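You operate a simulated robot arm through the tools that you are given. There is no shell and no other tool. Be economical: measure what you need, move in short steps, check, and stop when the job is done.

You are at the controls of a simulated two-armed robot. One attempt, no reset.

Task
Take the window pad and leave it on the worktop under the sockets. Push the yellow basket shut. Fetch the 50 L bag roll from the far end of the side counter and set it on the top of the chest. Take the oil tin and put it on the bin end of the bench. Open the corner-side door, put the water bottle on the top shelf of the cupboard and shut the door again. Do these in any order. Set down upright: water bottle.

The check looks at the end state, three seconds after you hand in, the way a careful person would. Anything else that was tipped, shoved, dropped, spilled or broken makes it a failure.

Robot
Two 7-joint arms with two-finger parallel grippers on one trunk, on a base that drives. Base frame: it is fixed to the floor where the robot stands at the start and does not move with it; the origin is under the middle of the robot, x ahead of it, y to its left, z up. Lengths are in m, angles in degrees, forces in N, time in s.
The left shoulder is at the start at [0.06, 0.143, 0.932], the right one opposite. With the tool pointing down near the work surface each hand reaches from about 0.28 to 0.44 m from the robot's upright axis, wherever it stands, measured 20 degrees to its own side. Places, roughly: bin end of the bench [-2.6, 2.5, 0.5]; chest [0.2, -1.1, 0.9]; corner-side door [-4.3, 2.2, 1]; oil tin (6x6x3 cm) [-2.5, -1.3, 0.9]; top shelf of the cupboard [-4.5, 2, 1.5]; water bottle [-4.5, 0.75, 1.25]; window pad (11x6x29 cm) [0.6, -0.2, 0.3]; worktop under the sockets [-2.9, -1.3, 0.9]; yellow basket [0.2, -0.9, 0.6]. Payload 1.57 kg a hand.
The TCP of each hand is the grasp point between the finger pads, 0.03 m short of the fingertips. In the tool frame z runs along the fingers and y along their closing line. Largest opening 0.11 m; finger width 0.024, thickness 0.012; the body of the gripper, 0.048 by 0.112 m, starts 0.078 m behind the TCP.
Orientation is told as [roll, pitch, yaw] about the base's x, y, z axes, in that order, counted from this pose: with the fingers straight down and closing along the base's y, the tool's x points along the base's -x, its y along +y and its z along -z.

Tools
- The arms move only by the tool step_arm. It takes "left_plan", "right_plan" or both (then of equal length, played together; a hand with none holds still); each is a list of rows, each an object of numbers (a shift or turn left out is 0, a gripper value left out holds the last): "x", "y", "z": the shift along the tool's x, y, z in units of 20 mm (1.0 is 20 mm); "rx", "ry", "rz": the turn, a rotation vector about the tool's x, y, z in units of 8 degrees (1.0 is 8 degrees); "fingers": the gripper command, from -1 (shut) to 1 (fully open), values between in proportion. In form: [{"x": .., "y": .., "z": .., "rx": .., "ry": .., "rz": .., "fingers": ..}, ...]. A call has 1 to 10 rows; each row shifts and turns the commanded pose from where the row before left it, along the tool's axes as they then stand. A call with a number of a shift or a turn outside -1 to 1 is refused whole. A row lasts 0.2 s, in which the tool goes at most 0.05 m and 8.6 degrees; a call with a longer step from one row to the next is refused whole, and so is a gripper value outside its range. Where a pose cannot be reached the arm comes as near as it can. A force on the tool above 40 N (or 10 N above the force at the start of the call, whichever is more), or a blocked arm, ends the call early, and 0.2 s more pass. Each finger travels about 0.045 m/s and halts on what it meets, pressing with about 24 N; the grip force reading is that of the motor and also rises with nothing between the fingers. The clock runs only during rows and for 0.2 s after the last one: add rows that do not move to give the fingers time. It gives the time, the measured TCP pose, the force on the tool (base axes), the opening and the grip force at its end, in the units of the frame above (readings bear some noise), with the torque about the TCP (base axes, N m) and any sound that the robot's microphone picked up.
- Cameras (640 x 400 px; columns grow to the right, rows downward): "scene" is now at [-0.0042, -0.0683, 1.5338]; the picture's right is [-0.94, -0.35, 0.00], its down [-0.28, 0.76, -0.59] and it looks along [0.20, -0.55, -0.81] (base axes); focal length 224 px, centre (320, 200). "left" rides on the left gripper at [0.07, -0.016, -0.141] in its tool frame; the picture's right is [0.23, 0.97, 0.00], its down [-0.86, 0.20, -0.48] and it looks along [-0.47, 0.11, 0.88] (tool axes); focal length 222 px, centre (320, 200). "right" rides on the right gripper at [0.07, 0.016, -0.141] in its tool frame; the picture's right is [-0.23, 0.97, 0.00], its down [-0.86, -0.20, -0.48] and it looks along [-0.47, -0.11, 0.88] (tool axes); focal length 222 px, centre (320, 200). There is no depth. A picture from a camera that has moved, and an enlarged one, comes with that camera's place and axes in the base frame and with its lens.
- capture(camera): a new picture of that camera. No time passes.
- raise_lower(by): slides the trunk up (or, below 0, down) by that many m; the arms and the scene camera ride with it, the base frame stays. It gives what a move gives, with no picture.
- drive_base(legs): drives the robot by 1 to 6 legs, each [ahead, left, turn to the left] in m, m and degrees, along the robot's own axes; the way and the turn of a leg run together, so that a leg with both is an arc; at most 1.5 m and 180 degrees a leg. The arms and the cameras ride along, it lands a little off, and it stops where it bumps. It gives what a move gives.
- head_to(pan, tilt): turns the head with the scene camera to pan (to the left, within 86 degrees either way) and tilt (down, from -29 to 69), counted from straight ahead of the robot. It gives what a move gives.
- close_up(camera, box): a new picture of the part [left, top, right, bottom] of that camera's present view, enlarged. No time passes.
- hand_in(): hands the job in; it is judged then, once.

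Go step by step. Nothing tells you exact positions but the pictures and the camera data: compare them with the known pose of the tool, close in by small moves and look again before you grip or let go. The budget is 175 turns and 140 pictures, counting those below and the enlarged ones. Unless the task says otherwise, let go and move clear before handing in, and close with one line.

The tools are called after "Emit:" by a JSON object that holds its "api" and its "payload". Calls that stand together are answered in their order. step_arm: Moves the arms, as the interface text tells. Its arguments: {"type":"object","properties":{"left_plan":{"type":"array","items":{"type":"object","properties":{"x":{"type":"number"},"y":{"type":"number"},"z":{"type":"number"},"rx":{"type":"number"},"ry":{"type":"number"},"rz":{"type":"number"},"fingers":{"type":"number"}}}},"right_plan":{"type":"array","items":{"type":"object","properties":{"x":{"type":"number"},"y":{"type":"number"},"z":{"type":"number"},"rx":{"type":"number"},"ry":{"type":"number"},"rz":{"type":"number"},"fingers":{"type":"number"}}}}},"required":[]} The other tools are called the same way: raise_lower (by) slides the trunk up or down; drive_base (legs) drives the base; head_to (pan, tilt) turns the head that bears the scene camera; capture (camera) takes a picture; close_up (camera, box) takes an enlarged picture of a part of a camera's view; hand_in () hands the job in.

At the start:

```text
t: 0.0
left_tool_pos: [0.3902, -0.0172, 1.0949]
left_tool_rot: [0.0, 0.0, 0.0]
left_force: [-0.2, -1.2, -0.1]
left_moment: [0.01, -0.01, -0.01]
left_width: 0.11
left_grasp_force: 0.0
right_tool_pos: [0.309, -0.3427, 1.1263]
right_tool_rot: [0.0, -0.1, 0.1]
right_force: [-0.3, 1.0, 0.3]
right_moment: [-0.01, 0.04, 0.01]
right_width: 0.1101
right_grasp_force: 0.1
trunk travel left (down, up): [-0.531, 0.059]
robot x, y, heading: [-0.0007, -0.0006, -0.1]
head pan, tilt: [-69.6, 54.2]
```

scene: 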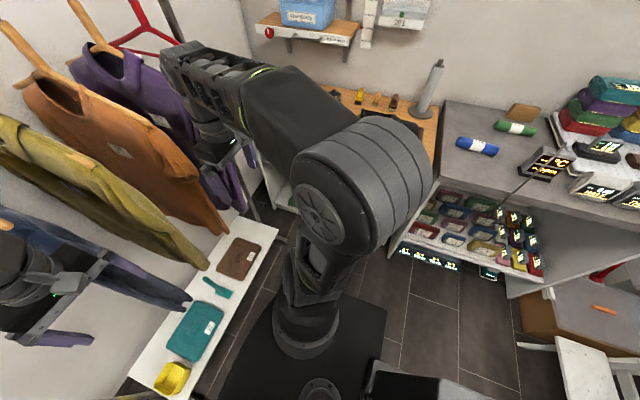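
right: 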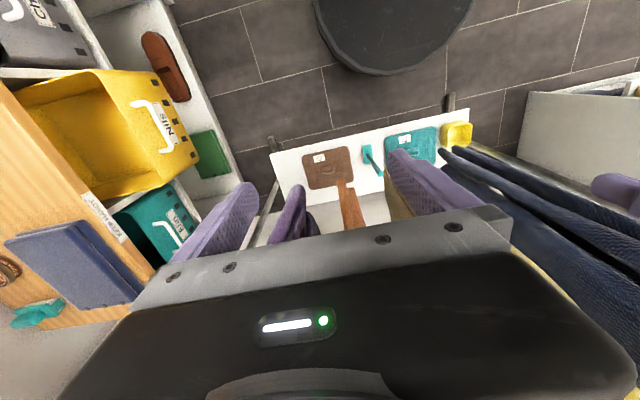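
left: 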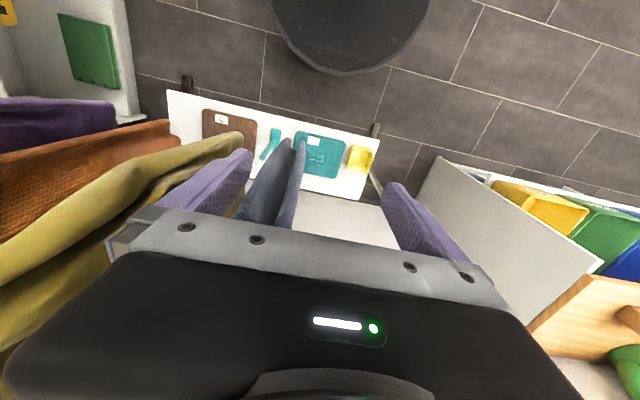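

I see hanging clothes ahead with a low shelf under them, and the chest with a basket to the right. I'll look around first.

Emit:
{"api": "head_to", "payload": {"pan": -15, "tilt": 60}}

Emit:
{"api": "capture", "payload": {"camera": "scene"}}

Emit:
{"api": "head_to", "payload": {"pan": -86, "tilt": 25}}

Emit:
{"api": "capture", "payload": {"camera": "scene"}}

Emit:
{"api": "head_to", "payload": {"pan": 80, "tilt": 30}}

Emit:
{"api": "capture", "payload": {"camera": "scene"}}

```text
t: 1.2
left_tool_pos: [0.3897, -0.0168, 1.0947]
left_tool_rot: [0.0, -0.1, 0.0]
left_force: [-0.6, 1.2, 0.1]
left_moment: [-0.01, -0.03, 0.04]
left_width: 0.1101
left_grasp_force: 0.0
right_tool_pos: [0.3087, -0.3432, 1.1278]
right_tool_rot: [-0.1, 0.0, 0.0]
right_force: [0.7, 0.6, 0.1]
right_moment: [0.0, -0.02, 0.01]
right_width: 0.1097
right_grasp_force: 0.1
trunk travel left (down, up): [-0.531, 0.059]
robot x, y, heading: [0.0016, 0.0021, 0.1]
head pan, tilt: [-15.0, 60.0]
```

```text
136 pictures are left
camera scene: at [0.0347, -0.0173, 1.5267], right [-0.26, -0.97, 0.0], down [-0.84, 0.22, -0.5], along [0.48, -0.13, -0.87], focal length 224 px, centre (320, 200)
```

scene: 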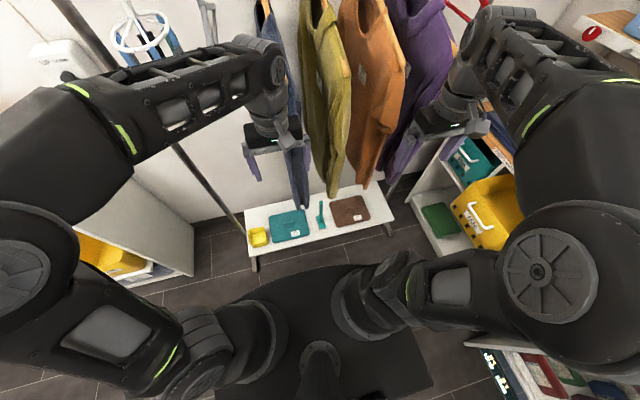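

```text
t: 2.7
left_tool_pos: [0.3899, -0.0174, 1.0945]
left_tool_rot: [0.0, 0.0, 0.0]
left_force: [0.8, -0.5, -0.2]
left_moment: [0.01, 0.0, 0.0]
left_width: 0.1099
left_grasp_force: 0.0
right_tool_pos: [0.3092, -0.3416, 1.1266]
right_tool_rot: [0.0, 0.0, 0.0]
right_force: [-1.4, -0.9, -0.3]
right_moment: [-0.02, -0.01, -0.03]
right_width: 0.1099
right_grasp_force: 0.2
trunk travel left (down, up): [-0.531, 0.059]
robot x, y, heading: [-0.0011, 0.0027, -0.1]
head pan, tilt: [-85.9, 25.0]
```

```text
135 pictures are left
camera scene: at [-0.023, -0.0919, 1.5767], right [-1.0, -0.07, 0.0], down [-0.03, 0.42, -0.91], along [0.06, -0.9, -0.42], focal length 224 px, centre (320, 200)
```

scene: 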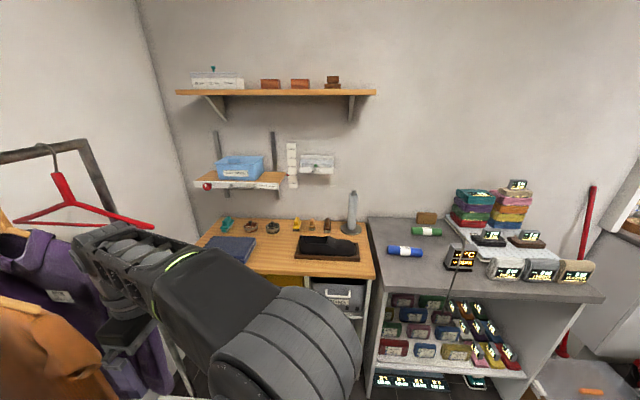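

```text
t: 5.2
left_tool_pos: [0.3911, -0.018, 1.0945]
left_tool_rot: [0.0, 0.1, -0.1]
left_force: [0.0, -0.7, -0.9]
left_moment: [0.0, 0.04, 0.0]
left_width: 0.1099
left_grasp_force: 0.1
right_tool_pos: [0.3093, -0.3422, 1.1272]
right_tool_rot: [0.1, 0.1, 0.0]
right_force: [0.0, 0.3, -0.3]
right_moment: [0.02, 0.01, 0.0]
right_width: 0.11
right_grasp_force: 0.0
trunk travel left (down, up): [-0.531, 0.059]
robot x, y, heading: [-0.0012, 0.0004, -0.1]
head pan, tilt: [80.0, 30.0]
```

```text
134 pictures are left
camera scene: at [-0.0139, 0.0891, 1.5688], right [0.98, -0.17, 0.0], down [-0.09, -0.49, -0.87], along [0.15, 0.85, -0.5], focal length 224 px, centre (320, 200)
```

scene: 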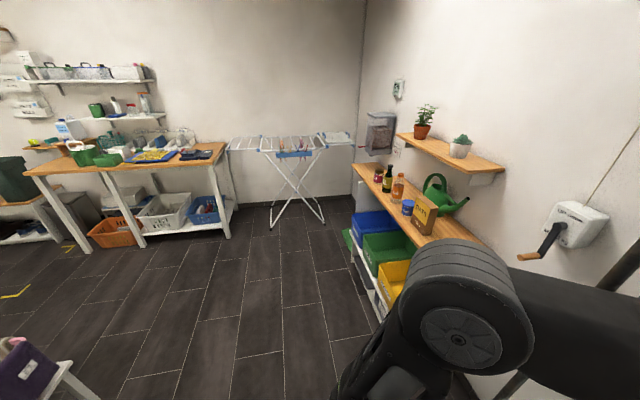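

Now a closer look at the low shelf, to see which of its items is the window pad.

Emit:
{"api": "head_to", "payload": {"pan": -15, "tilt": 55}}

Emit:
{"api": "close_up", "payload": {"camera": "scene", "box": [230, 160, 410, 280]}}

Emit:
{"api": "close_up", "payload": {"camera": "left", "box": [160, 70, 400, 220]}}

Emit:
{"api": "close_up", "payload": {"camera": "right", "box": [0, 0, 480, 300]}}

```text
t: 6.9
left_tool_pos: [0.3908, -0.0172, 1.0943]
left_tool_rot: [0.0, 0.0, -0.1]
left_force: [0.2, 0.4, -0.3]
left_moment: [0.0, 0.02, 0.0]
left_width: 0.11
left_grasp_force: 0.0
right_tool_pos: [0.3087, -0.3423, 1.126]
right_tool_rot: [-0.1, 0.0, 0.0]
right_force: [-0.5, 0.2, -0.6]
right_moment: [-0.03, -0.02, 0.02]
right_width: 0.1101
right_grasp_force: 0.1
trunk travel left (down, up): [-0.531, 0.059]
robot x, y, heading: [0.0035, -0.0009, -0.1]
head pan, tilt: [-15.0, 55.0]
```

```text
3.33 times, centred on (320, 220) of scene
camera zoom: at [0.04, -0.0186, 1.5327], right [-0.26, -0.97, 0.0], down [-0.79, 0.21, -0.57], along [0.55, -0.15, -0.82], focal length 748 px, centre (320, 133)
```

zoom: 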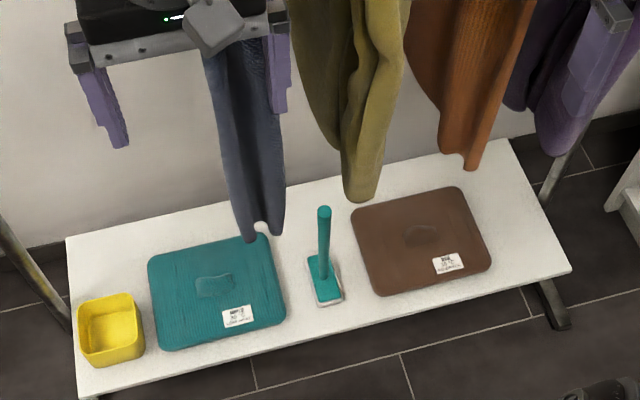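

```text
2.67 times, centred on (280, 145) of left
camera zoom: at [0.3208, -0.0341, 1.2365], right [-0.23, 0.97, 0.0], down [0.86, 0.2, 0.48], along [0.47, 0.11, -0.88], focal length 592 px, centre (427, 347)
```

zoom: 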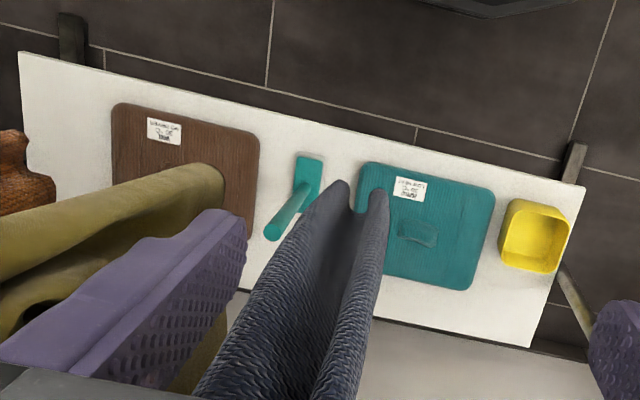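

```text
1.33 times, centred on (240, 150) of right
camera zoom: at [0.239, -0.3254, 1.2674], right [0.23, 0.97, 0.0], down [0.86, -0.2, 0.48], along [0.47, -0.11, -0.88], focal length 296 px, centre (427, 267)
```

zoom: 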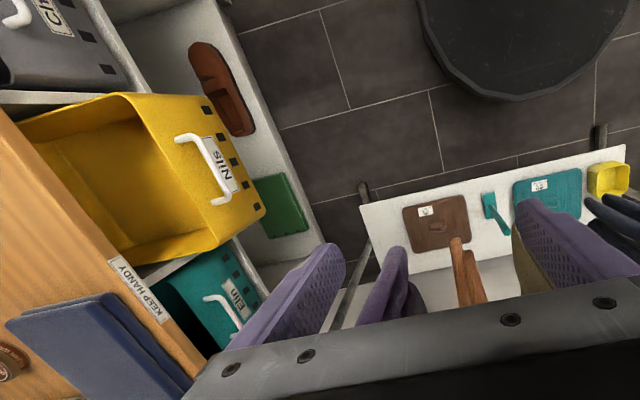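

The window pad is the teal scrubber with the upright handle, at about (0.585, -0.178), with its handle top near z 0.5. The clothes hang down to z≈0.72 with their front at x≈0.46. I'll back off, fold the trunk down and approach horizontally with the right hand.

Emit:
{"api": "drive_base", "payload": {"legs": [[-0.3, 0, 0]]}}

Emit:
{"api": "raise_lower", "payload": {"by": -0.4}}

Emit:
{"api": "step_arm", "payload": {"right_plan": [{"ry": -1}, {"ry": -1}, {"ry": -1}, {"ry": -1}, {"ry": -1}, {"ry": -1}, {"ry": -1}, {"ry": -1}, {"ry": -1}, {"ry": -1}]}}

Emit:
{"api": "capture", "payload": {"camera": "scene"}}

```text
t: 9.0
left_tool_pos: [0.0882, -0.0178, 1.0953]
left_tool_rot: [0.0, -0.2, -0.1]
left_force: [0.3, 0.0, -0.1]
left_moment: [-0.01, -0.03, -0.02]
left_width: 0.11
left_grasp_force: 0.0
right_tool_pos: [0.0076, -0.3431, 1.1263]
right_tool_rot: [0.0, -0.1, -0.1]
right_force: [0.3, 0.4, 0.6]
right_moment: [-0.04, -0.06, 0.03]
right_width: 0.1101
right_grasp_force: 0.1
trunk travel left (down, up): [-0.531, 0.059]
robot x, y, heading: [-0.3007, 0.0006, -0.1]
head pan, tilt: [-15.0, 55.0]
```

```text
t: 12.8
left_tool_pos: [0.09, -0.0166, 0.695]
left_tool_rot: [-0.1, -0.1, -0.2]
left_force: [0.8, 0.0, 0.4]
left_moment: [-0.02, -0.01, -0.03]
left_width: 0.11
left_grasp_force: 0.0
right_tool_pos: [0.0076, -0.3424, 0.7275]
right_tool_rot: [0.1, 0.0, 0.0]
right_force: [0.8, -0.7, 0.1]
right_moment: [-0.01, 0.01, 0.01]
right_width: 0.1098
right_grasp_force: 0.0
trunk travel left (down, up): [-0.131, 0.459]
robot x, y, heading: [-0.303, 0.0001, -0.2]
head pan, tilt: [-15.0, 55.0]
```

```text
t: 15.0
left_tool_pos: [0.0881, -0.0167, 0.695]
left_tool_rot: [0.0, 0.0, -0.1]
left_force: [0.0, 0.5, 0.0]
left_moment: [0.02, -0.03, -0.01]
left_width: 0.1098
left_grasp_force: 0.1
right_tool_pos: [0.0214, -0.405, 0.7869]
right_tool_rot: [0.2, -80.0, -0.3]
right_force: [-0.4, 0.9, -0.1]
right_moment: [-0.01, -0.02, -0.01]
right_width: 0.11
right_grasp_force: 0.0
right hand out of reach, approached as far as the arm can: row 7, 8, 9, 10
trunk travel left (down, up): [-0.131, 0.459]
robot x, y, heading: [-0.2981, 0.0028, -0.3]
head pan, tilt: [-15.0, 55.0]
```

```text
130 pictures are left
camera scene: at [-0.2608, -0.0182, 1.1328], right [-0.26, -0.97, 0.0], down [-0.79, 0.21, -0.57], along [0.55, -0.15, -0.82], focal length 224 px, centre (320, 200)
```

scene: 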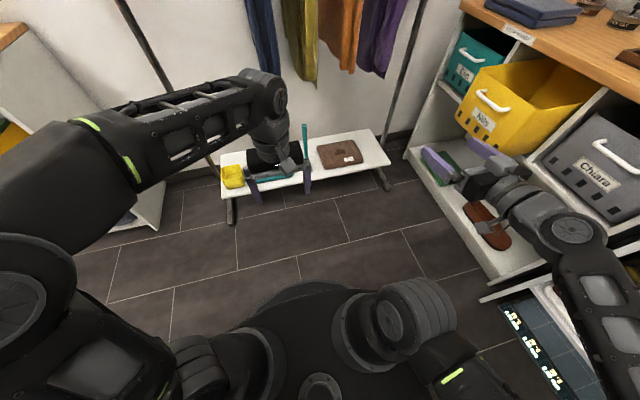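

The right hand now points ahead. I'll lower the trunk fully, move the right hand down and toward the handle line, and retract the left hand.

Emit:
{"api": "raise_lower", "payload": {"by": -0.13}}

Emit:
{"api": "step_arm", "payload": {"right_plan": [{"ry": -1, "x": 1, "y": 1}, {"ry": -0.25, "x": 1, "y": 1}, {"x": 1, "y": 1}, {"x": 1, "y": 1}, {"x": 1, "y": 1}, {"x": 1, "y": 1}, {"x": 1, "y": 1}, {"x": 1, "y": 1}, {"x": 1, "y": 1}, {"x": 1, "y": 1}], "left_plan": [{"x": 0.5, "y": 1}, {"x": 0.5, "y": 1}, {"x": 0.5, "y": 1}, {"x": 0.5, "y": 1}, {"x": 0.5, "y": 1}, {"x": 0.5, "y": 1}, {"x": 0.5, "y": 1}, {"x": 0.5, "y": 1}, {}, {}]}}

Emit:
{"api": "capture", "payload": {"camera": "scene"}}

```text
t: 16.6
left_tool_pos: [0.0889, -0.0171, 0.5659]
left_tool_rot: [0.0, 0.0, 0.1]
left_force: [-0.6, 0.7, -0.2]
left_moment: [0.0, 0.0, 0.0]
left_width: 0.1099
left_grasp_force: 0.0
right_tool_pos: [0.0203, -0.4062, 0.6553]
right_tool_rot: [0.2, -79.9, -0.3]
right_force: [-0.8, 0.4, -0.1]
right_moment: [0.01, 0.02, 0.0]
right_width: 0.1101
right_grasp_force: 0.0
trunk travel left (down, up): [-0.001, 0.589]
robot x, y, heading: [-0.2999, 0.0006, -0.4]
head pan, tilt: [-15.0, 55.0]
```

```text
t: 18.8
left_tool_pos: [0.0107, 0.1436, 0.5653]
left_tool_rot: [-0.1, -0.1, -0.1]
left_force: [0.3, -0.4, -1.1]
left_moment: [0.0, 0.03, 0.01]
left_width: 0.1103
left_grasp_force: 0.0
right_tool_pos: [0.0385, -0.4495, 0.5334]
right_tool_rot: [36.0, -89.9, -36.0]
right_force: [0.0, 0.7, -0.1]
right_moment: [0.01, 0.0, 0.02]
right_width: 0.1102
right_grasp_force: 0.2
right hand out of reach, approached as far as the arm can: row 1, 2, 3, 4, 5, 6, 7, 8, 9, 10
trunk travel left (down, up): [-0.001, 0.589]
robot x, y, heading: [-0.2995, 0.0028, -0.3]
head pan, tilt: [-15.0, 55.0]
```

```text
129 pictures are left
camera scene: at [-0.2609, -0.0183, 1.0028], right [-0.26, -0.97, 0.0], down [-0.79, 0.21, -0.57], along [0.55, -0.15, -0.82], focal length 224 px, centre (320, 200)
```

scene: 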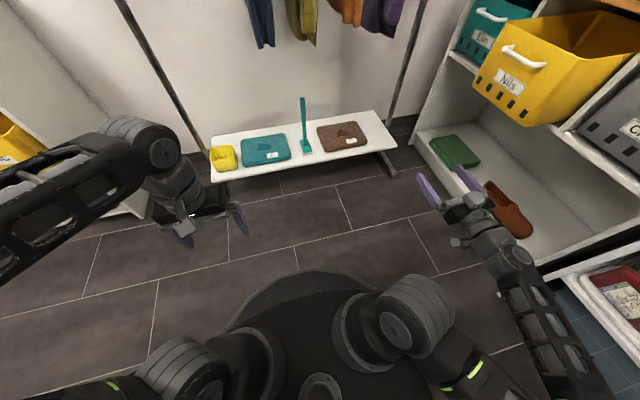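

The hand is too close in for that pose, so I'll extend it forward, where it should reach.

Emit:
{"api": "step_arm", "payload": {"right_plan": [{"z": 1}, {"z": 1}, {"z": 1}, {"z": 1}, {"z": 1}, {"z": 1}, {"z": 1}, {"z": 1}]}}

Emit:
{"api": "capture", "payload": {"camera": "scene"}}

```text
t: 20.6
left_tool_pos: [0.0112, 0.1429, 0.564]
left_tool_rot: [0.0, 0.0, -0.1]
left_force: [0.7, -0.6, 0.4]
left_moment: [-0.03, 0.03, -0.02]
left_width: 0.1101
left_grasp_force: 0.2
right_tool_pos: [0.1996, -0.4527, 0.5333]
right_tool_rot: [28.5, -89.9, -28.5]
right_force: [-1.1, 0.1, -0.1]
right_moment: [0.03, -0.01, 0.02]
right_width: 0.11
right_grasp_force: 0.0
trunk travel left (down, up): [-0.001, 0.589]
robot x, y, heading: [-0.3021, -0.0031, -0.3]
head pan, tilt: [-15.0, 55.0]
```

```text
128 pictures are left
camera scene: at [-0.2609, -0.0184, 1.0027], right [-0.26, -0.97, 0.0], down [-0.79, 0.21, -0.57], along [0.55, -0.15, -0.82], focal length 224 px, centre (320, 200)
```

scene: 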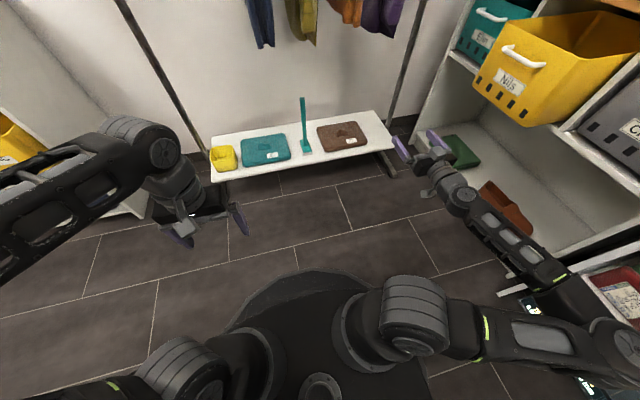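

Reachable now. I'll shift the hand left to the handle's line and lower it.

Emit:
{"api": "step_arm", "payload": {"right_plan": [{"y": 1, "x": 0.4}, {"y": 1, "x": 0.4}, {"y": 1, "x": 0.4}, {"y": 1, "x": 0.4}, {"y": 1, "x": 0.4}, {"y": 1, "x": 0.4}, {"y": 1, "x": 0.4}, {"y": 1, "x": 0.4}, {"y": 1, "x": 0.4}, {"y": 1, "x": 0.4}]}}

Emit:
{"api": "step_arm", "payload": {"right_plan": [{"y": 1, "x": 0.4}, {"y": 1, "x": 0.4}, {"y": 1, "x": 0.4}, {"y": 0.85, "x": 0.4}]}}

Emit:
{"api": "capture", "payload": {"camera": "scene"}}

Emit:
{"api": "capture", "payload": {"camera": "right"}}

```text
t: 22.8
left_tool_pos: [0.0118, 0.143, 0.5649]
left_tool_rot: [-0.1, 0.0, -0.1]
left_force: [0.5, 0.0, 0.3]
left_moment: [-0.02, 0.01, -0.01]
left_width: 0.1098
left_grasp_force: 0.0
right_tool_pos: [0.2224, -0.2651, 0.4442]
right_tool_rot: [16.0, -90.1, -15.9]
right_force: [-0.5, -0.9, -0.4]
right_moment: [0.04, -0.02, 0.01]
right_width: 0.1098
right_grasp_force: 0.1
right hand out of reach, approached as far as the arm can: row 6, 7, 8, 9, 10
trunk travel left (down, up): [-0.001, 0.589]
robot x, y, heading: [-0.2984, -0.0006, -0.1]
head pan, tilt: [-15.0, 55.0]
```

```text
t: 23.8
left_tool_pos: [0.0131, 0.1426, 0.5641]
left_tool_rot: [-0.1, 0.0, -0.1]
left_force: [0.1, -0.8, -0.3]
left_moment: [0.02, -0.02, 0.01]
left_width: 0.11
left_grasp_force: 0.0
right_tool_pos: [0.2234, -0.1863, 0.412]
right_tool_rot: [27.1, -89.8, -27.3]
right_force: [0.5, -1.0, -0.6]
right_moment: [-0.01, -0.01, 0.03]
right_width: 0.11
right_grasp_force: 0.1
trunk travel left (down, up): [-0.001, 0.589]
robot x, y, heading: [-0.2974, 0.0015, -0.2]
head pan, tilt: [-15.0, 55.0]
```

```text
127 pictures are left
camera scene: at [-0.2608, -0.0184, 1.0028], right [-0.26, -0.97, 0.0], down [-0.79, 0.21, -0.57], along [0.55, -0.15, -0.82], focal length 224 px, centre (320, 200)
```

scene: 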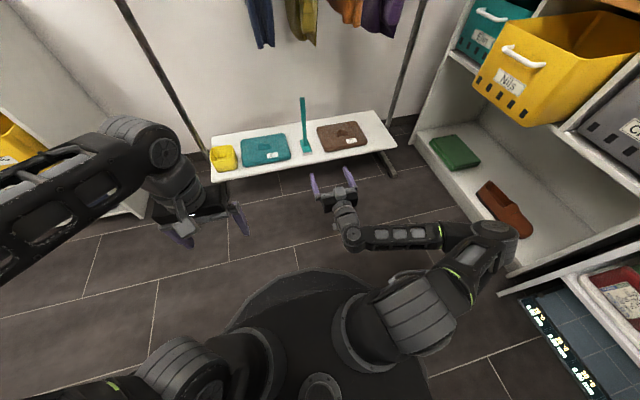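

```text
126 pictures are left
camera right: at [0.0821, -0.1689, 0.3407], right [0.0, 0.97, 0.23], down [-0.48, -0.2, 0.86], along [0.88, -0.11, 0.47], focal length 222 px, centre (320, 200)
```

right: 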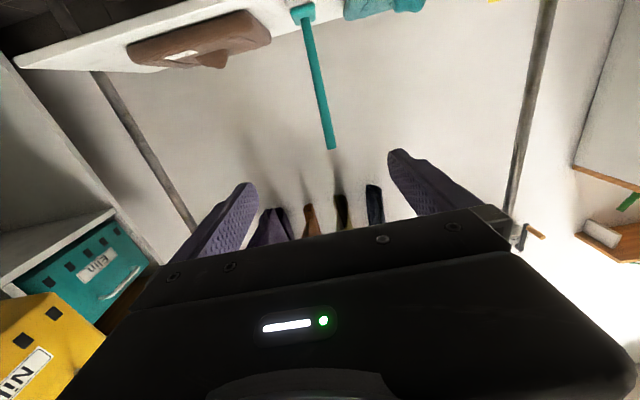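

The handle is at about x=0.584, y=-0.175. I'll nudge the hand +1 cm in y, then drive ahead most of the way and check.

Emit:
{"api": "step_arm", "payload": {"right_plan": [{"y": 0.55, "x": -0.5}, {"x": -0.5}]}}

Emit:
{"api": "drive_base", "payload": {"legs": [[0.28, 0, 0]]}}

Emit:
{"api": "capture", "payload": {"camera": "right"}}

Emit:
{"api": "capture", "payload": {"camera": "scene"}}

```text
t: 24.4
left_tool_pos: [0.0114, 0.1437, 0.5639]
left_tool_rot: [0.0, 0.0, -0.1]
left_force: [-0.3, 0.4, 0.4]
left_moment: [0.03, 0.01, 0.0]
left_width: 0.1098
left_grasp_force: 0.1
right_tool_pos: [0.2246, -0.1751, 0.4294]
right_tool_rot: [30.5, -89.9, -30.6]
right_force: [0.4, 0.0, 0.7]
right_moment: [0.01, 0.0, 0.02]
right_width: 0.11
right_grasp_force: 0.0
trunk travel left (down, up): [-0.001, 0.589]
robot x, y, heading: [-0.3003, 0.001, -0.1]
head pan, tilt: [-15.0, 55.0]
```

```text
t: 26.3
left_tool_pos: [0.2894, 0.1407, 0.5641]
left_tool_rot: [0.1, 0.0, -0.3]
left_force: [-0.5, -0.2, 0.3]
left_moment: [0.02, -0.04, 0.01]
left_width: 0.1099
left_grasp_force: 0.0
right_tool_pos: [0.4999, -0.1784, 0.4303]
right_tool_rot: [60.9, -90.1, -61.3]
right_force: [0.8, 0.0, -0.7]
right_moment: [-0.01, -0.02, 0.0]
right_width: 0.11
right_grasp_force: 0.0
trunk travel left (down, up): [-0.001, 0.589]
robot x, y, heading: [-0.0191, 0.0003, -0.4]
head pan, tilt: [-15.0, 55.0]
```

```text
125 pictures are left
camera right: at [0.3586, -0.1603, 0.3594], right [0.0, 0.97, 0.23], down [-0.48, -0.2, 0.86], along [0.88, -0.11, 0.47], focal length 222 px, centre (320, 200)
```

right: 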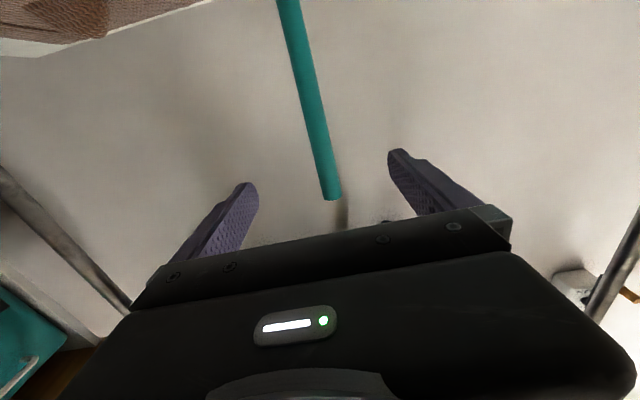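

```text
124 pictures are left
camera scene: at [0.016, -0.0196, 1.0027], right [-0.26, -0.96, 0.0], down [-0.79, 0.22, -0.57], along [0.55, -0.15, -0.82], focal length 224 px, centre (320, 200)
```

scene: 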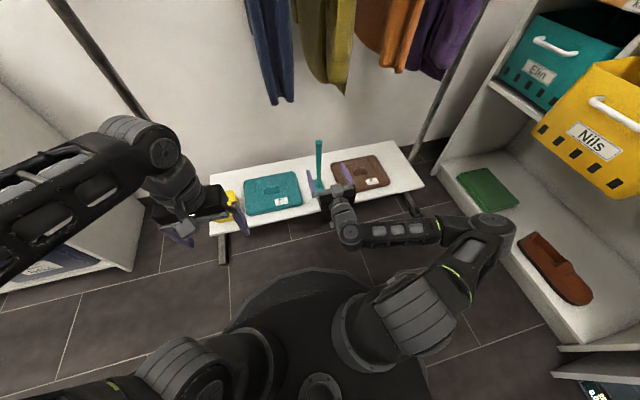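

The handle is centred between the fingers, so the last 9 cm is by driving, then I grip.

Emit:
{"api": "drive_base", "payload": {"legs": [[0.09, 0, 0]]}}

Emit:
{"api": "capture", "payload": {"camera": "right"}}

```text
t: 27.4
left_tool_pos: [0.3814, 0.1405, 0.5639]
left_tool_rot: [0.1, -0.1, -0.4]
left_force: [-0.5, -0.4, -0.8]
left_moment: [-0.04, -0.01, 0.0]
left_width: 0.1102
left_grasp_force: 0.1
right_tool_pos: [0.5931, -0.1792, 0.4299]
right_tool_rot: [59.3, -90.0, -59.6]
right_force: [-0.1, 0.6, -0.2]
right_moment: [-0.01, -0.06, 0.0]
right_width: 0.1099
right_grasp_force: 0.0
trunk travel left (down, up): [-0.001, 0.589]
robot x, y, heading: [0.0673, 0.0007, -0.4]
head pan, tilt: [-15.0, 55.0]
```

```text
123 pictures are left
camera right: at [0.4508, -0.1613, 0.3594], right [0.01, 0.97, 0.23], down [-0.48, -0.2, 0.86], along [0.88, -0.11, 0.47], focal length 222 px, centre (320, 200)
```

right: 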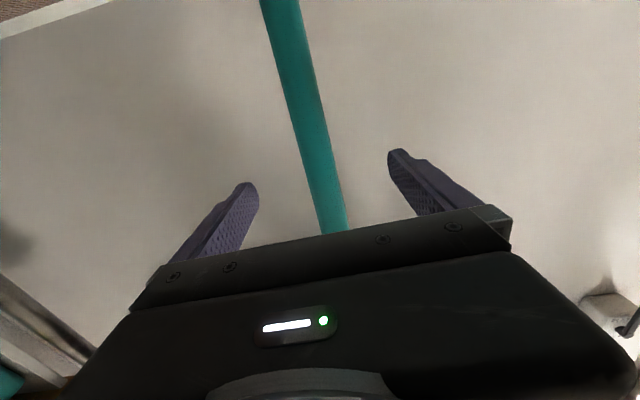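

Emit:
{"api": "step_arm", "payload": {"right_plan": [{"fingers": -1}, {"fingers": -1}, {"fingers": -1}, {"fingers": -1}, {"fingers": -1}, {"fingers": -1}, {"fingers": -1}]}}

Emit:
{"api": "capture", "payload": {"camera": "right"}}

```text
t: 29.0
left_tool_pos: [0.3817, 0.1399, 0.5643]
left_tool_rot: [0.0, 0.0, -0.4]
left_force: [0.3, 0.1, 0.1]
left_moment: [0.01, 0.04, -0.02]
left_width: 0.1102
left_grasp_force: 0.1
right_tool_pos: [0.5926, -0.1792, 0.4298]
right_tool_rot: [41.1, -90.1, -41.5]
right_force: [-0.3, 0.1, -0.2]
right_moment: [0.02, -0.01, 0.0]
right_width: 0.0201
right_grasp_force: 23.5
trunk travel left (down, up): [-0.001, 0.589]
robot x, y, heading: [0.0695, -0.0025, -0.6]
head pan, tilt: [-15.0, 55.0]
```

```text
122 pictures are left
camera right: at [0.4508, -0.1613, 0.3593], right [0.01, 0.97, 0.23], down [-0.48, -0.2, 0.86], along [0.88, -0.11, 0.47], focal length 222 px, centre (320, 200)
```

right: 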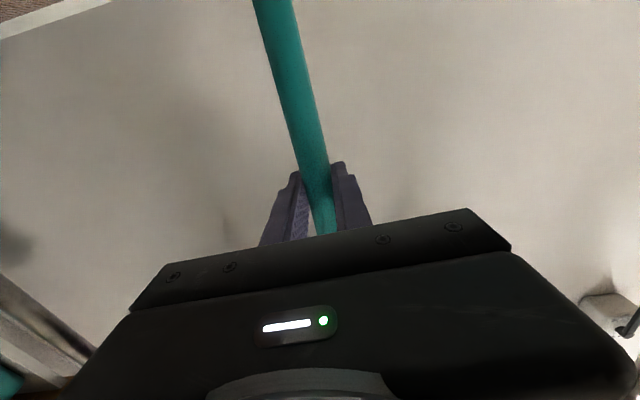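

Gripped at 20 mm. I'll lift a little and back off.

Emit:
{"api": "raise_lower", "payload": {"by": 0.06}}

Emit:
{"api": "drive_base", "payload": {"legs": [[-0.5, 0, 0]]}}

Emit:
{"api": "head_to", "payload": {"pan": -40, "tilt": 40}}

Emit:
{"api": "capture", "payload": {"camera": "scene"}}

```text
t: 30.0
left_tool_pos: [0.3812, 0.1395, 0.6235]
left_tool_rot: [0.0, 0.0, -0.3]
left_force: [-0.1, -0.2, 0.3]
left_moment: [0.02, 0.02, 0.02]
left_width: 0.1101
left_grasp_force: 0.1
right_tool_pos: [0.5926, -0.1785, 0.4889]
right_tool_rot: [40.7, -90.0, -41.1]
right_force: [0.1, 0.0, -1.1]
right_moment: [0.0, 0.0, 0.0]
right_width: 0.0203
right_grasp_force: 23.5
trunk travel left (down, up): [-0.061, 0.529]
robot x, y, heading: [0.0717, -0.001, -0.4]
head pan, tilt: [-15.0, 55.0]
```

```text
t: 32.9
left_tool_pos: [-0.1056, 0.144, 0.6243]
left_tool_rot: [0.0, 0.1, -0.1]
left_force: [0.3, -0.4, -0.2]
left_moment: [0.02, -0.03, -0.01]
left_width: 0.1096
left_grasp_force: 0.1
right_tool_pos: [0.1082, -0.1741, 0.489]
right_tool_rot: [44.0, -90.0, -44.0]
right_force: [0.2, 0.0, -2.2]
right_moment: [0.04, 0.0, -0.03]
right_width: 0.02
right_grasp_force: 24.2
trunk travel left (down, up): [-0.061, 0.529]
robot x, y, heading: [-0.4134, 0.0021, -0.2]
head pan, tilt: [-15.0, 55.0]
```

```text
t: 33.8
left_tool_pos: [-0.1045, 0.1441, 0.6239]
left_tool_rot: [0.1, 0.0, -0.1]
left_force: [-0.6, -0.5, 0.8]
left_moment: [0.03, 0.03, 0.0]
left_width: 0.1101
left_grasp_force: 0.1
right_tool_pos: [0.1083, -0.1745, 0.4898]
right_tool_rot: [39.2, -90.0, -39.4]
right_force: [-0.3, 0.8, -1.4]
right_moment: [-0.02, 0.02, 0.01]
right_width: 0.0201
right_grasp_force: 23.9
trunk travel left (down, up): [-0.061, 0.529]
robot x, y, heading: [-0.4135, 0.0024, -0.1]
head pan, tilt: [-40.0, 40.0]
```

```text
121 pictures are left
camera scene: at [-0.3811, -0.0538, 1.0834], right [-0.64, -0.77, 0.0], down [-0.49, 0.41, -0.77], along [0.59, -0.49, -0.64], focal length 224 px, centre (320, 200)
```

scene: 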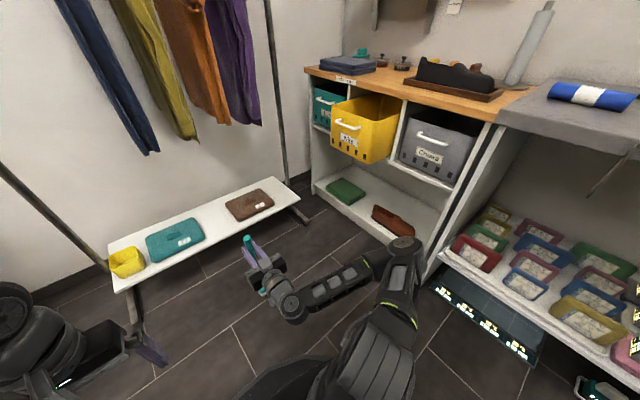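

Pad secured. I'll zoom on the rolls and look around at the worktop side.

Emit:
{"api": "raise_lower", "payload": {"by": 0.5}}

Emit:
{"api": "head_to", "payload": {"pan": -86, "tilt": 25}}

Emit:
{"api": "capture", "payload": {"camera": "scene"}}

Emit:
{"api": "close_up", "payload": {"camera": "scene", "box": [180, 150, 400, 290]}}

```text
refused: 0.5 is not a number from -0.4 to 0.4
```

```text
t: 34.9
left_tool_pos: [-0.1039, 0.1427, 0.6242]
left_tool_rot: [0.1, 0.0, -0.1]
left_force: [0.1, -0.1, -0.3]
left_moment: [-0.01, 0.0, 0.03]
left_width: 0.1102
left_grasp_force: 0.1
right_tool_pos: [0.1078, -0.1747, 0.4899]
right_tool_rot: [42.3, -90.0, -42.4]
right_force: [0.0, 0.3, -1.6]
right_moment: [0.01, 0.03, 0.01]
right_width: 0.0201
right_grasp_force: 24.2
trunk travel left (down, up): [-0.061, 0.529]
robot x, y, heading: [-0.4132, -0.0029, -0.4]
head pan, tilt: [-85.9, 25.0]
```

```text
120 pictures are left
camera scene: at [-0.4398, -0.091, 1.1067], right [-1.0, -0.07, 0.0], down [-0.03, 0.42, -0.91], along [0.06, -0.9, -0.42], focal length 224 px, centre (320, 200)
```

scene: 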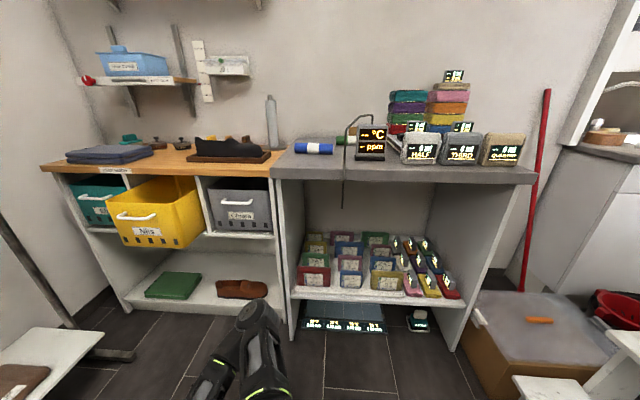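

```text
2.86 times, centred on (290, 220) of scene
camera zoom: at [-0.4398, -0.091, 1.1067], right [-1.0, -0.07, 0.0], down [-0.03, 0.42, -0.91], along [0.06, -0.9, -0.42], focal length 641 px, centre (406, 143)
```

zoom: 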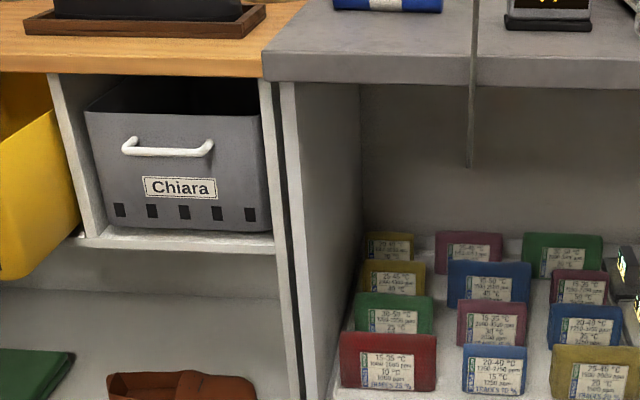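

Emit:
{"api": "raise_lower", "payload": {"by": 0.4}}

Emit:
{"api": "close_up", "payload": {"camera": "scene", "box": [240, 130, 460, 267]}}

Emit:
{"api": "drive_base", "payload": {"legs": [[-0.35, 0, 0], [0, 0, 120]]}}

Emit:
{"api": "head_to", "payload": {"pan": 0, "tilt": 20}}

Emit:
{"api": "capture", "payload": {"camera": "scene"}}

Emit:
{"api": "head_to", "payload": {"pan": 75, "tilt": 20}}

Emit:
{"api": "capture", "payload": {"camera": "scene"}}

```text
t: 38.8
left_tool_pos: [-0.1049, 0.143, 1.0242]
left_tool_rot: [0.0, 0.0, -0.1]
left_force: [0.3, 0.1, -0.6]
left_moment: [0.03, -0.01, 0.06]
left_width: 0.1099
left_grasp_force: 0.0
right_tool_pos: [0.1086, -0.1741, 0.8895]
right_tool_rot: [39.4, -90.0, -39.4]
right_force: [0.1, 0.1, -1.8]
right_moment: [-0.02, 0.03, 0.0]
right_width: 0.0202
right_grasp_force: 24.7
trunk travel left (down, up): [-0.461, 0.129]
robot x, y, heading: [-0.4147, -0.0004, -0.4]
head pan, tilt: [-85.9, 25.0]
```

```text
2.91 times, centred on (350, 198) of scene
camera zoom: at [-0.4397, -0.0911, 1.5067], right [-1.0, -0.07, 0.0], down [-0.03, 0.42, -0.91], along [0.06, -0.9, -0.42], focal length 653 px, centre (233, 204)
```

zoom: 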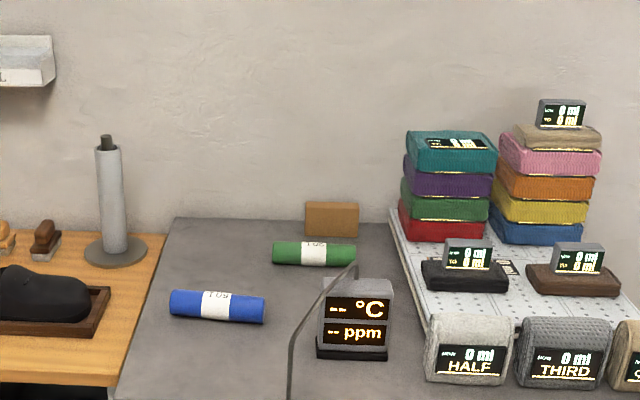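

```text
t: 46.0
left_tool_pos: [-1.0514, 0.2031, 1.0237]
left_tool_rot: [0.0, 0.0, 119.3]
left_force: [-0.5, 0.5, 0.5]
left_moment: [0.02, -0.01, 0.0]
left_width: 0.1099
left_grasp_force: 0.1
right_tool_pos: [-0.8798, 0.546, 0.8894]
right_tool_rot: [38.8, -90.0, 80.5]
right_force: [0.4, -0.7, -1.2]
right_moment: [-0.03, 0.0, -0.03]
right_width: 0.0202
right_grasp_force: 24.0
trunk travel left (down, up): [-0.461, 0.129]
robot x, y, heading: [-0.7771, 0.005, 119.3]
head pan, tilt: [-85.9, 25.0]
```

```text
t: 47.6
left_tool_pos: [-1.0528, 0.2046, 1.0245]
left_tool_rot: [0.1, 0.0, 119.4]
left_force: [0.0, 0.4, -0.6]
left_moment: [0.0, 0.0, 0.0]
left_width: 0.11
left_grasp_force: 0.0
right_tool_pos: [-0.8778, 0.5458, 0.8894]
right_tool_rot: [37.3, -90.0, 82.1]
right_force: [0.3, 0.9, -2.2]
right_moment: [0.0, -0.03, 0.02]
right_width: 0.0202
right_grasp_force: 23.9
trunk travel left (down, up): [-0.461, 0.129]
robot x, y, heading: [-0.7741, 0.0017, 119.7]
head pan, tilt: [0.0, 20.0]
```

```text
117 pictures are left
camera scene: at [-0.8045, 0.0579, 1.5148], right [0.87, 0.49, 0.0], down [0.17, -0.3, -0.94], along [-0.46, 0.82, -0.34], focal length 224 px, centre (320, 200)
```

scene: 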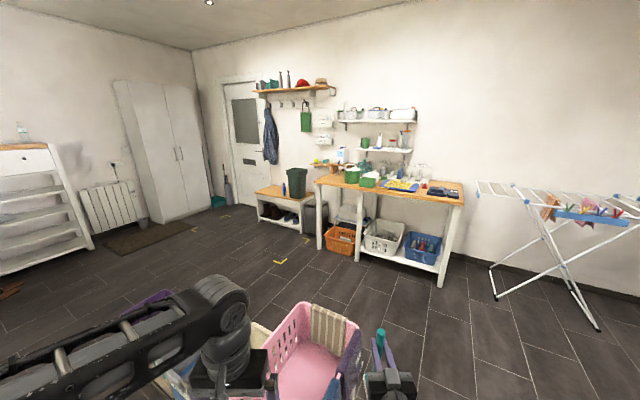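

```text
t: 49.1
left_tool_pos: [-1.0529, 0.2038, 1.0239]
left_tool_rot: [-0.1, 0.0, 119.2]
left_force: [-0.1, 0.0, -0.1]
left_moment: [0.01, -0.01, 0.0]
left_width: 0.11
left_grasp_force: 0.1
right_tool_pos: [-0.8794, 0.5464, 0.8888]
right_tool_rot: [38.5, -90.0, 80.8]
right_force: [-0.8, 0.0, -1.0]
right_moment: [0.01, -0.03, 0.01]
right_width: 0.0202
right_grasp_force: 24.0
trunk travel left (down, up): [-0.461, 0.129]
robot x, y, heading: [-0.7717, 0.0027, 119.1]
head pan, tilt: [75.0, 20.0]
```

```text
116 pictures are left
camera scene: at [-0.8492, -0.0462, 1.5148], right [-0.25, 0.97, 0.0], down [0.33, 0.08, -0.94], along [-0.91, -0.23, -0.34], focal length 224 px, centre (320, 200)
```

scene: 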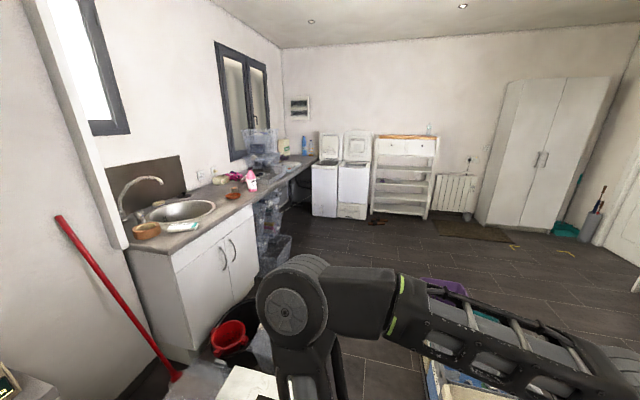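

Emit:
{"api": "close_up", "payload": {"camera": "scene", "box": [100, 110, 340, 260]}}

Emit:
{"api": "close_up", "payload": {"camera": "scene", "box": [300, 100, 640, 270]}}

Emit:
{"api": "head_to", "payload": {"pan": 75, "tilt": 50}}

Emit:
{"api": "capture", "payload": {"camera": "scene"}}

```text
2.67 times, centred on (220, 185) of scene
camera zoom: at [-0.8492, -0.0462, 1.5148], right [-0.25, 0.97, 0.0], down [0.33, 0.08, -0.94], along [-0.91, -0.23, -0.34], focal length 598 px, centre (587, 240)
```

zoom: 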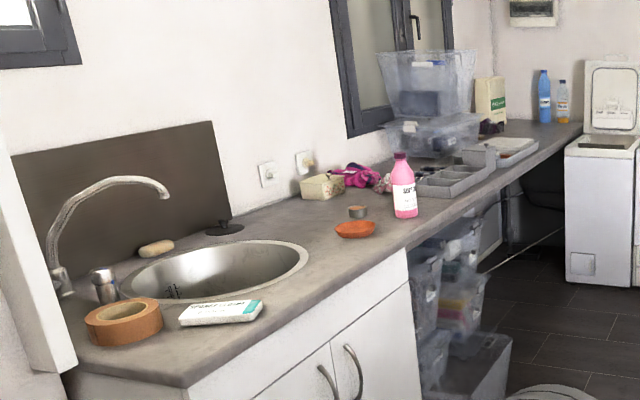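

```text
1.88 times, centred on (470, 185) of scene
camera zoom: at [-0.8492, -0.0462, 1.5148], right [-0.25, 0.97, 0.0], down [0.33, 0.08, -0.94], along [-0.91, -0.23, -0.34], focal length 422 px, centre (38, 228)
```

zoom: 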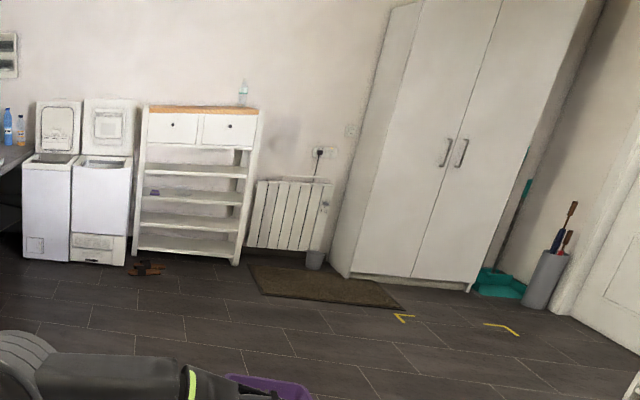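

```text
t: 50.1
left_tool_pos: [-1.0509, 0.2051, 1.0242]
left_tool_rot: [0.0, 0.0, 119.3]
left_force: [-0.2, 1.1, -0.2]
left_moment: [0.0, 0.02, 0.0]
left_width: 0.11
left_grasp_force: 0.2
right_tool_pos: [-0.8794, 0.5458, 0.8908]
right_tool_rot: [38.0, -89.9, 81.2]
right_force: [-0.2, 0.2, -0.4]
right_moment: [0.0, -0.01, 0.0]
right_width: 0.0201
right_grasp_force: 23.9
trunk travel left (down, up): [-0.461, 0.129]
robot x, y, heading: [-0.7744, 0.0017, 119.1]
head pan, tilt: [75.0, 50.0]
```

```text
113 pictures are left
camera scene: at [-0.8336, -0.0423, 1.4693], right [-0.25, 0.97, 0.0], down [0.74, 0.19, -0.64], along [-0.62, -0.16, -0.77], focal length 224 px, centre (320, 200)
```

scene: 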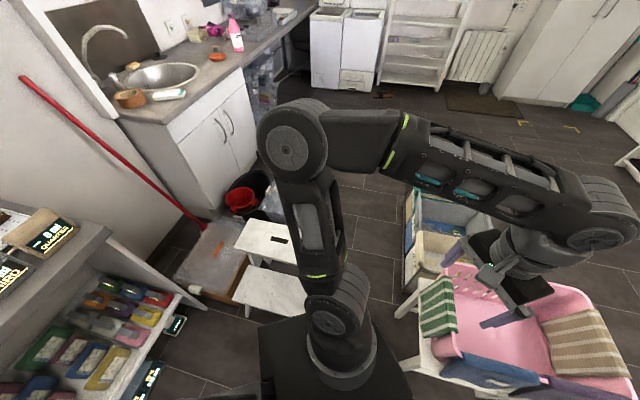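

The oil tin is near (-2.56, -1.30) on the sink worktop, and the sockets are on the wall at x≈-2.5 to -2.7. The floor on the way is cluttered with a step stool, crates and a laundry basket. I'll raise up, face -x and inspect the gaps.

Emit:
{"api": "raise_lower", "payload": {"by": 0.125}}

Emit:
{"api": "drive_base", "payload": {"legs": [[0, 0, 61]]}}

Emit:
{"api": "head_to", "payload": {"pan": 0, "tilt": 48}}

Emit:
{"api": "capture", "payload": {"camera": "scene"}}

Emit:
{"api": "head_to", "payload": {"pan": 50, "tilt": 48}}

Emit:
{"api": "capture", "payload": {"camera": "scene"}}

Emit:
{"api": "head_to", "payload": {"pan": -60, "tilt": 48}}

Emit:
{"api": "capture", "payload": {"camera": "scene"}}

```text
t: 51.6
left_tool_pos: [-1.0536, 0.2045, 1.1501]
left_tool_rot: [0.0, -0.1, 119.3]
left_force: [0.0, -0.6, 0.6]
left_moment: [0.01, -0.02, -0.01]
left_width: 0.1101
left_grasp_force: 0.0
right_tool_pos: [-0.878, 0.5454, 1.0148]
right_tool_rot: [31.3, -90.0, 88.1]
right_force: [0.5, 0.3, -1.5]
right_moment: [-0.01, 0.02, -0.03]
right_width: 0.02
right_grasp_force: 24.0
trunk travel left (down, up): [-0.586, 0.004]
robot x, y, heading: [-0.7761, 0.0032, 119.3]
head pan, tilt: [75.0, 50.0]
```

```text
t: 54.7
left_tool_pos: [-1.0853, -0.1437, 1.1488]
left_tool_rot: [0.0, 0.1, -179.4]
left_force: [-0.6, -1.0, -0.8]
left_moment: [-0.01, -0.01, -0.03]
left_width: 0.11
left_grasp_force: 0.1
right_tool_pos: [-1.3007, 0.1722, 1.0152]
right_tool_rot: [31.5, -90.0, 149.1]
right_force: [0.4, -0.6, -1.5]
right_moment: [0.01, 0.0, -0.01]
right_width: 0.0202
right_grasp_force: 23.8
trunk travel left (down, up): [-0.586, 0.004]
robot x, y, heading: [-0.7755, 0.0011, -179.6]
head pan, tilt: [75.0, 50.0]
```

```text
t: 56.2
left_tool_pos: [-1.085, -0.144, 1.1493]
left_tool_rot: [0.0, 0.0, -179.5]
left_force: [0.8, -0.3, 0.0]
left_moment: [0.01, -0.01, 0.05]
left_width: 0.1102
left_grasp_force: 0.1
right_tool_pos: [-1.3007, 0.1722, 1.015]
right_tool_rot: [33.0, -89.9, 147.7]
right_force: [0.1, 0.5, -1.8]
right_moment: [0.02, -0.02, 0.01]
right_width: 0.0203
right_grasp_force: 24.5
trunk travel left (down, up): [-0.586, 0.004]
robot x, y, heading: [-0.7733, 0.0041, -179.7]
head pan, tilt: [0.0, 48.0]
```

```text
112 pictures are left
camera scene: at [-0.8226, 0.0022, 1.5969], right [-0.01, 1.0, 0.0], down [0.74, 0.01, -0.67], along [-0.67, -0.01, -0.74], focal length 224 px, centre (320, 200)
```

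scene: 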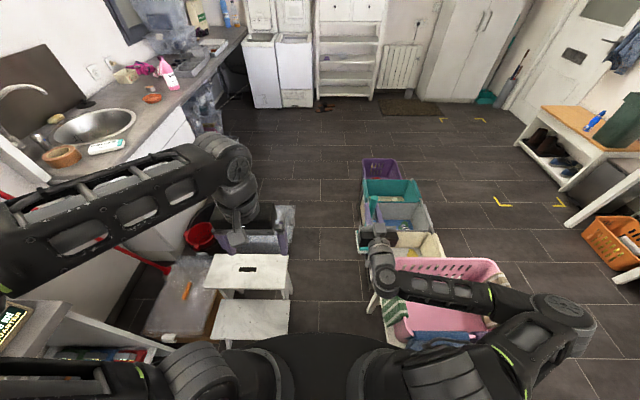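

```text
t: 57.4
left_tool_pos: [-1.0843, -0.1431, 1.1499]
left_tool_rot: [0.0, 0.0, -179.6]
left_force: [-0.6, 0.2, 0.4]
left_moment: [0.02, 0.0, 0.0]
left_width: 0.11
left_grasp_force: 0.0
right_tool_pos: [-1.3004, 0.1713, 1.0139]
right_tool_rot: [34.1, -89.9, 146.5]
right_force: [-0.6, 1.2, -1.1]
right_moment: [0.01, -0.01, 0.02]
right_width: 0.02
right_grasp_force: 24.3
trunk travel left (down, up): [-0.586, 0.004]
robot x, y, heading: [-0.7714, 0.0049, -179.2]
head pan, tilt: [50.0, 48.0]
```

```text
111 pictures are left
camera scene: at [-0.794, -0.0578, 1.597], right [-0.77, 0.64, 0.0], down [0.47, 0.57, -0.67], along [-0.43, -0.52, -0.74], focal length 224 px, centre (320, 200)
```

scene: 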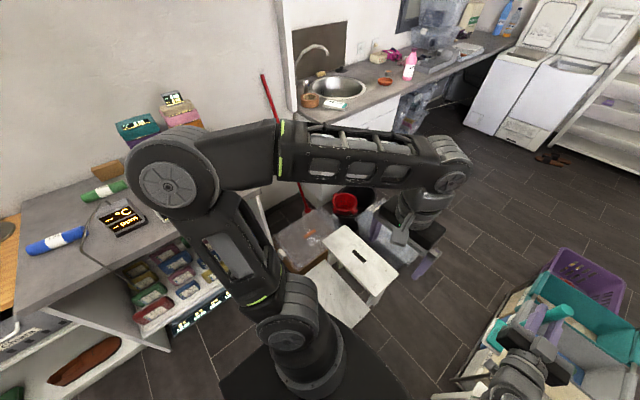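

```text
t: 59.2
left_tool_pos: [-1.0836, -0.1437, 1.1484]
left_tool_rot: [0.0, -0.1, -179.5]
left_force: [0.4, -0.2, 0.7]
left_moment: [0.0, -0.04, 0.03]
left_width: 0.11
left_grasp_force: 0.1
right_tool_pos: [-1.2999, 0.1719, 1.0146]
right_tool_rot: [33.2, -89.9, 147.3]
right_force: [0.3, 0.1, -1.7]
right_moment: [-0.01, -0.02, -0.05]
right_width: 0.0203
right_grasp_force: 24.0
trunk travel left (down, up): [-0.586, 0.004]
robot x, y, heading: [-0.7755, 0.0043, -179.4]
head pan, tilt: [-60.0, 48.0]
```

```text
110 pictures are left
camera scene: at [-0.7839, 0.0708, 1.5969], right [0.86, 0.51, 0.0], down [0.38, -0.64, -0.67], along [-0.34, 0.58, -0.74], focal length 224 px, centre (320, 200)
```

scene: 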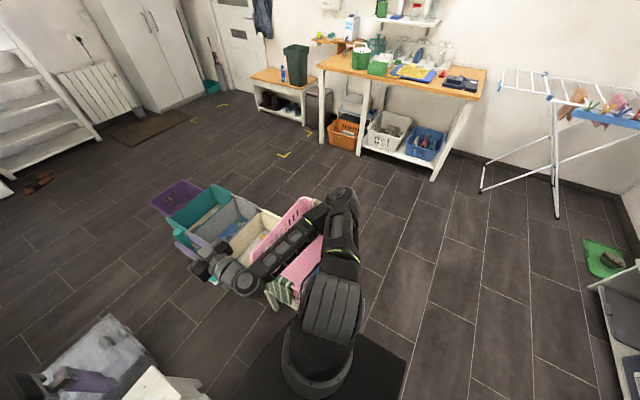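

The gap between stool and crates (about 0.44 m) is too narrow, so I'll go round the laundry basket on the +y side.

Emit:
{"api": "drive_base", "payload": {"legs": [[-0.37, 0, 0], [0, -1.45, 0]]}}

Emit:
{"api": "head_to", "payload": {"pan": 15, "tilt": 48}}

Emit:
{"api": "capture", "payload": {"camera": "scene"}}

```text
t: 68.4
left_tool_pos: [-0.7358, 1.2955, 1.1485]
left_tool_rot: [-0.1, 0.1, -178.5]
left_force: [0.4, -0.8, 0.7]
left_moment: [-0.01, 0.0, 0.0]
left_width: 0.11
left_grasp_force: 0.0
right_tool_pos: [-0.9582, 1.6072, 1.0148]
right_tool_rot: [43.7, -89.9, 137.9]
right_force: [-0.6, 0.2, 0.3]
right_moment: [-0.01, 0.02, -0.01]
right_width: 0.0202
right_grasp_force: 24.2
trunk travel left (down, up): [-0.586, 0.004]
robot x, y, heading: [-0.4245, 1.4472, -178.3]
head pan, tilt: [-60.0, 48.0]
```

```text
t: 69.8
left_tool_pos: [-0.736, 1.2949, 1.1488]
left_tool_rot: [0.0, 0.0, -178.4]
left_force: [-0.9, 0.1, 0.0]
left_moment: [0.02, 0.01, -0.01]
left_width: 0.1101
left_grasp_force: 0.1
right_tool_pos: [-0.9571, 1.6062, 1.0141]
right_tool_rot: [31.8, -89.9, 150.0]
right_force: [-0.1, -0.2, -1.7]
right_moment: [0.01, 0.01, -0.01]
right_width: 0.0202
right_grasp_force: 24.3
trunk travel left (down, up): [-0.586, 0.004]
robot x, y, heading: [-0.4283, 1.4494, -178.4]
head pan, tilt: [15.0, 48.0]
```

```text
109 pictures are left
camera scene: at [-0.4731, 1.426, 1.5969], right [-0.29, 0.96, 0.0], down [0.71, 0.21, -0.67], along [-0.64, -0.19, -0.74], focal length 224 px, centre (320, 200)
```

scene: 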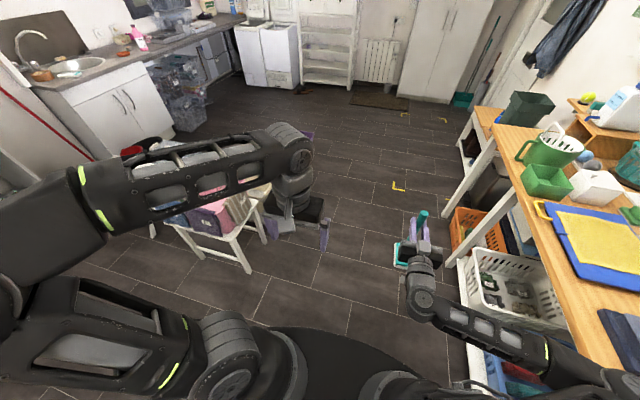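

Emit:
{"api": "drive_base", "payload": {"legs": [[1.5, 0.05, 0], [1.25, 0, 0], [0, 0, 88.5]]}}

Emit:
{"api": "head_to", "payload": {"pan": 0, "tilt": 40}}

Emit:
{"api": "capture", "payload": {"camera": "scene"}}

```text
refused: leg 1 is longer than a leg can be; nothing moved
```

```text
t: 70.6
left_tool_pos: [-0.7353, 1.2945, 1.1491]
left_tool_rot: [0.1, 0.0, -178.4]
left_force: [0.1, 0.1, -0.1]
left_moment: [-0.01, 0.0, 0.02]
left_width: 0.11
left_grasp_force: 0.0
right_tool_pos: [-0.9572, 1.6068, 1.0153]
right_tool_rot: [30.6, -89.8, 151.1]
right_force: [0.7, 0.9, -0.6]
right_moment: [-0.01, 0.02, -0.02]
right_width: 0.0202
right_grasp_force: 23.9
trunk travel left (down, up): [-0.586, 0.004]
robot x, y, heading: [-0.4281, 1.4485, -178.3]
head pan, tilt: [0.0, 40.0]
```

```text
108 pictures are left
camera scene: at [-0.4826, 1.446, 1.6084], right [-0.03, 1.0, 0.0], down [0.64, 0.02, -0.77], along [-0.77, -0.02, -0.64], focal length 224 px, centre (320, 200)
```

scene: 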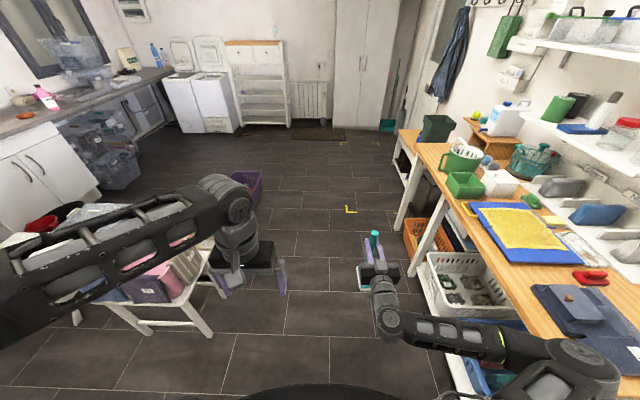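

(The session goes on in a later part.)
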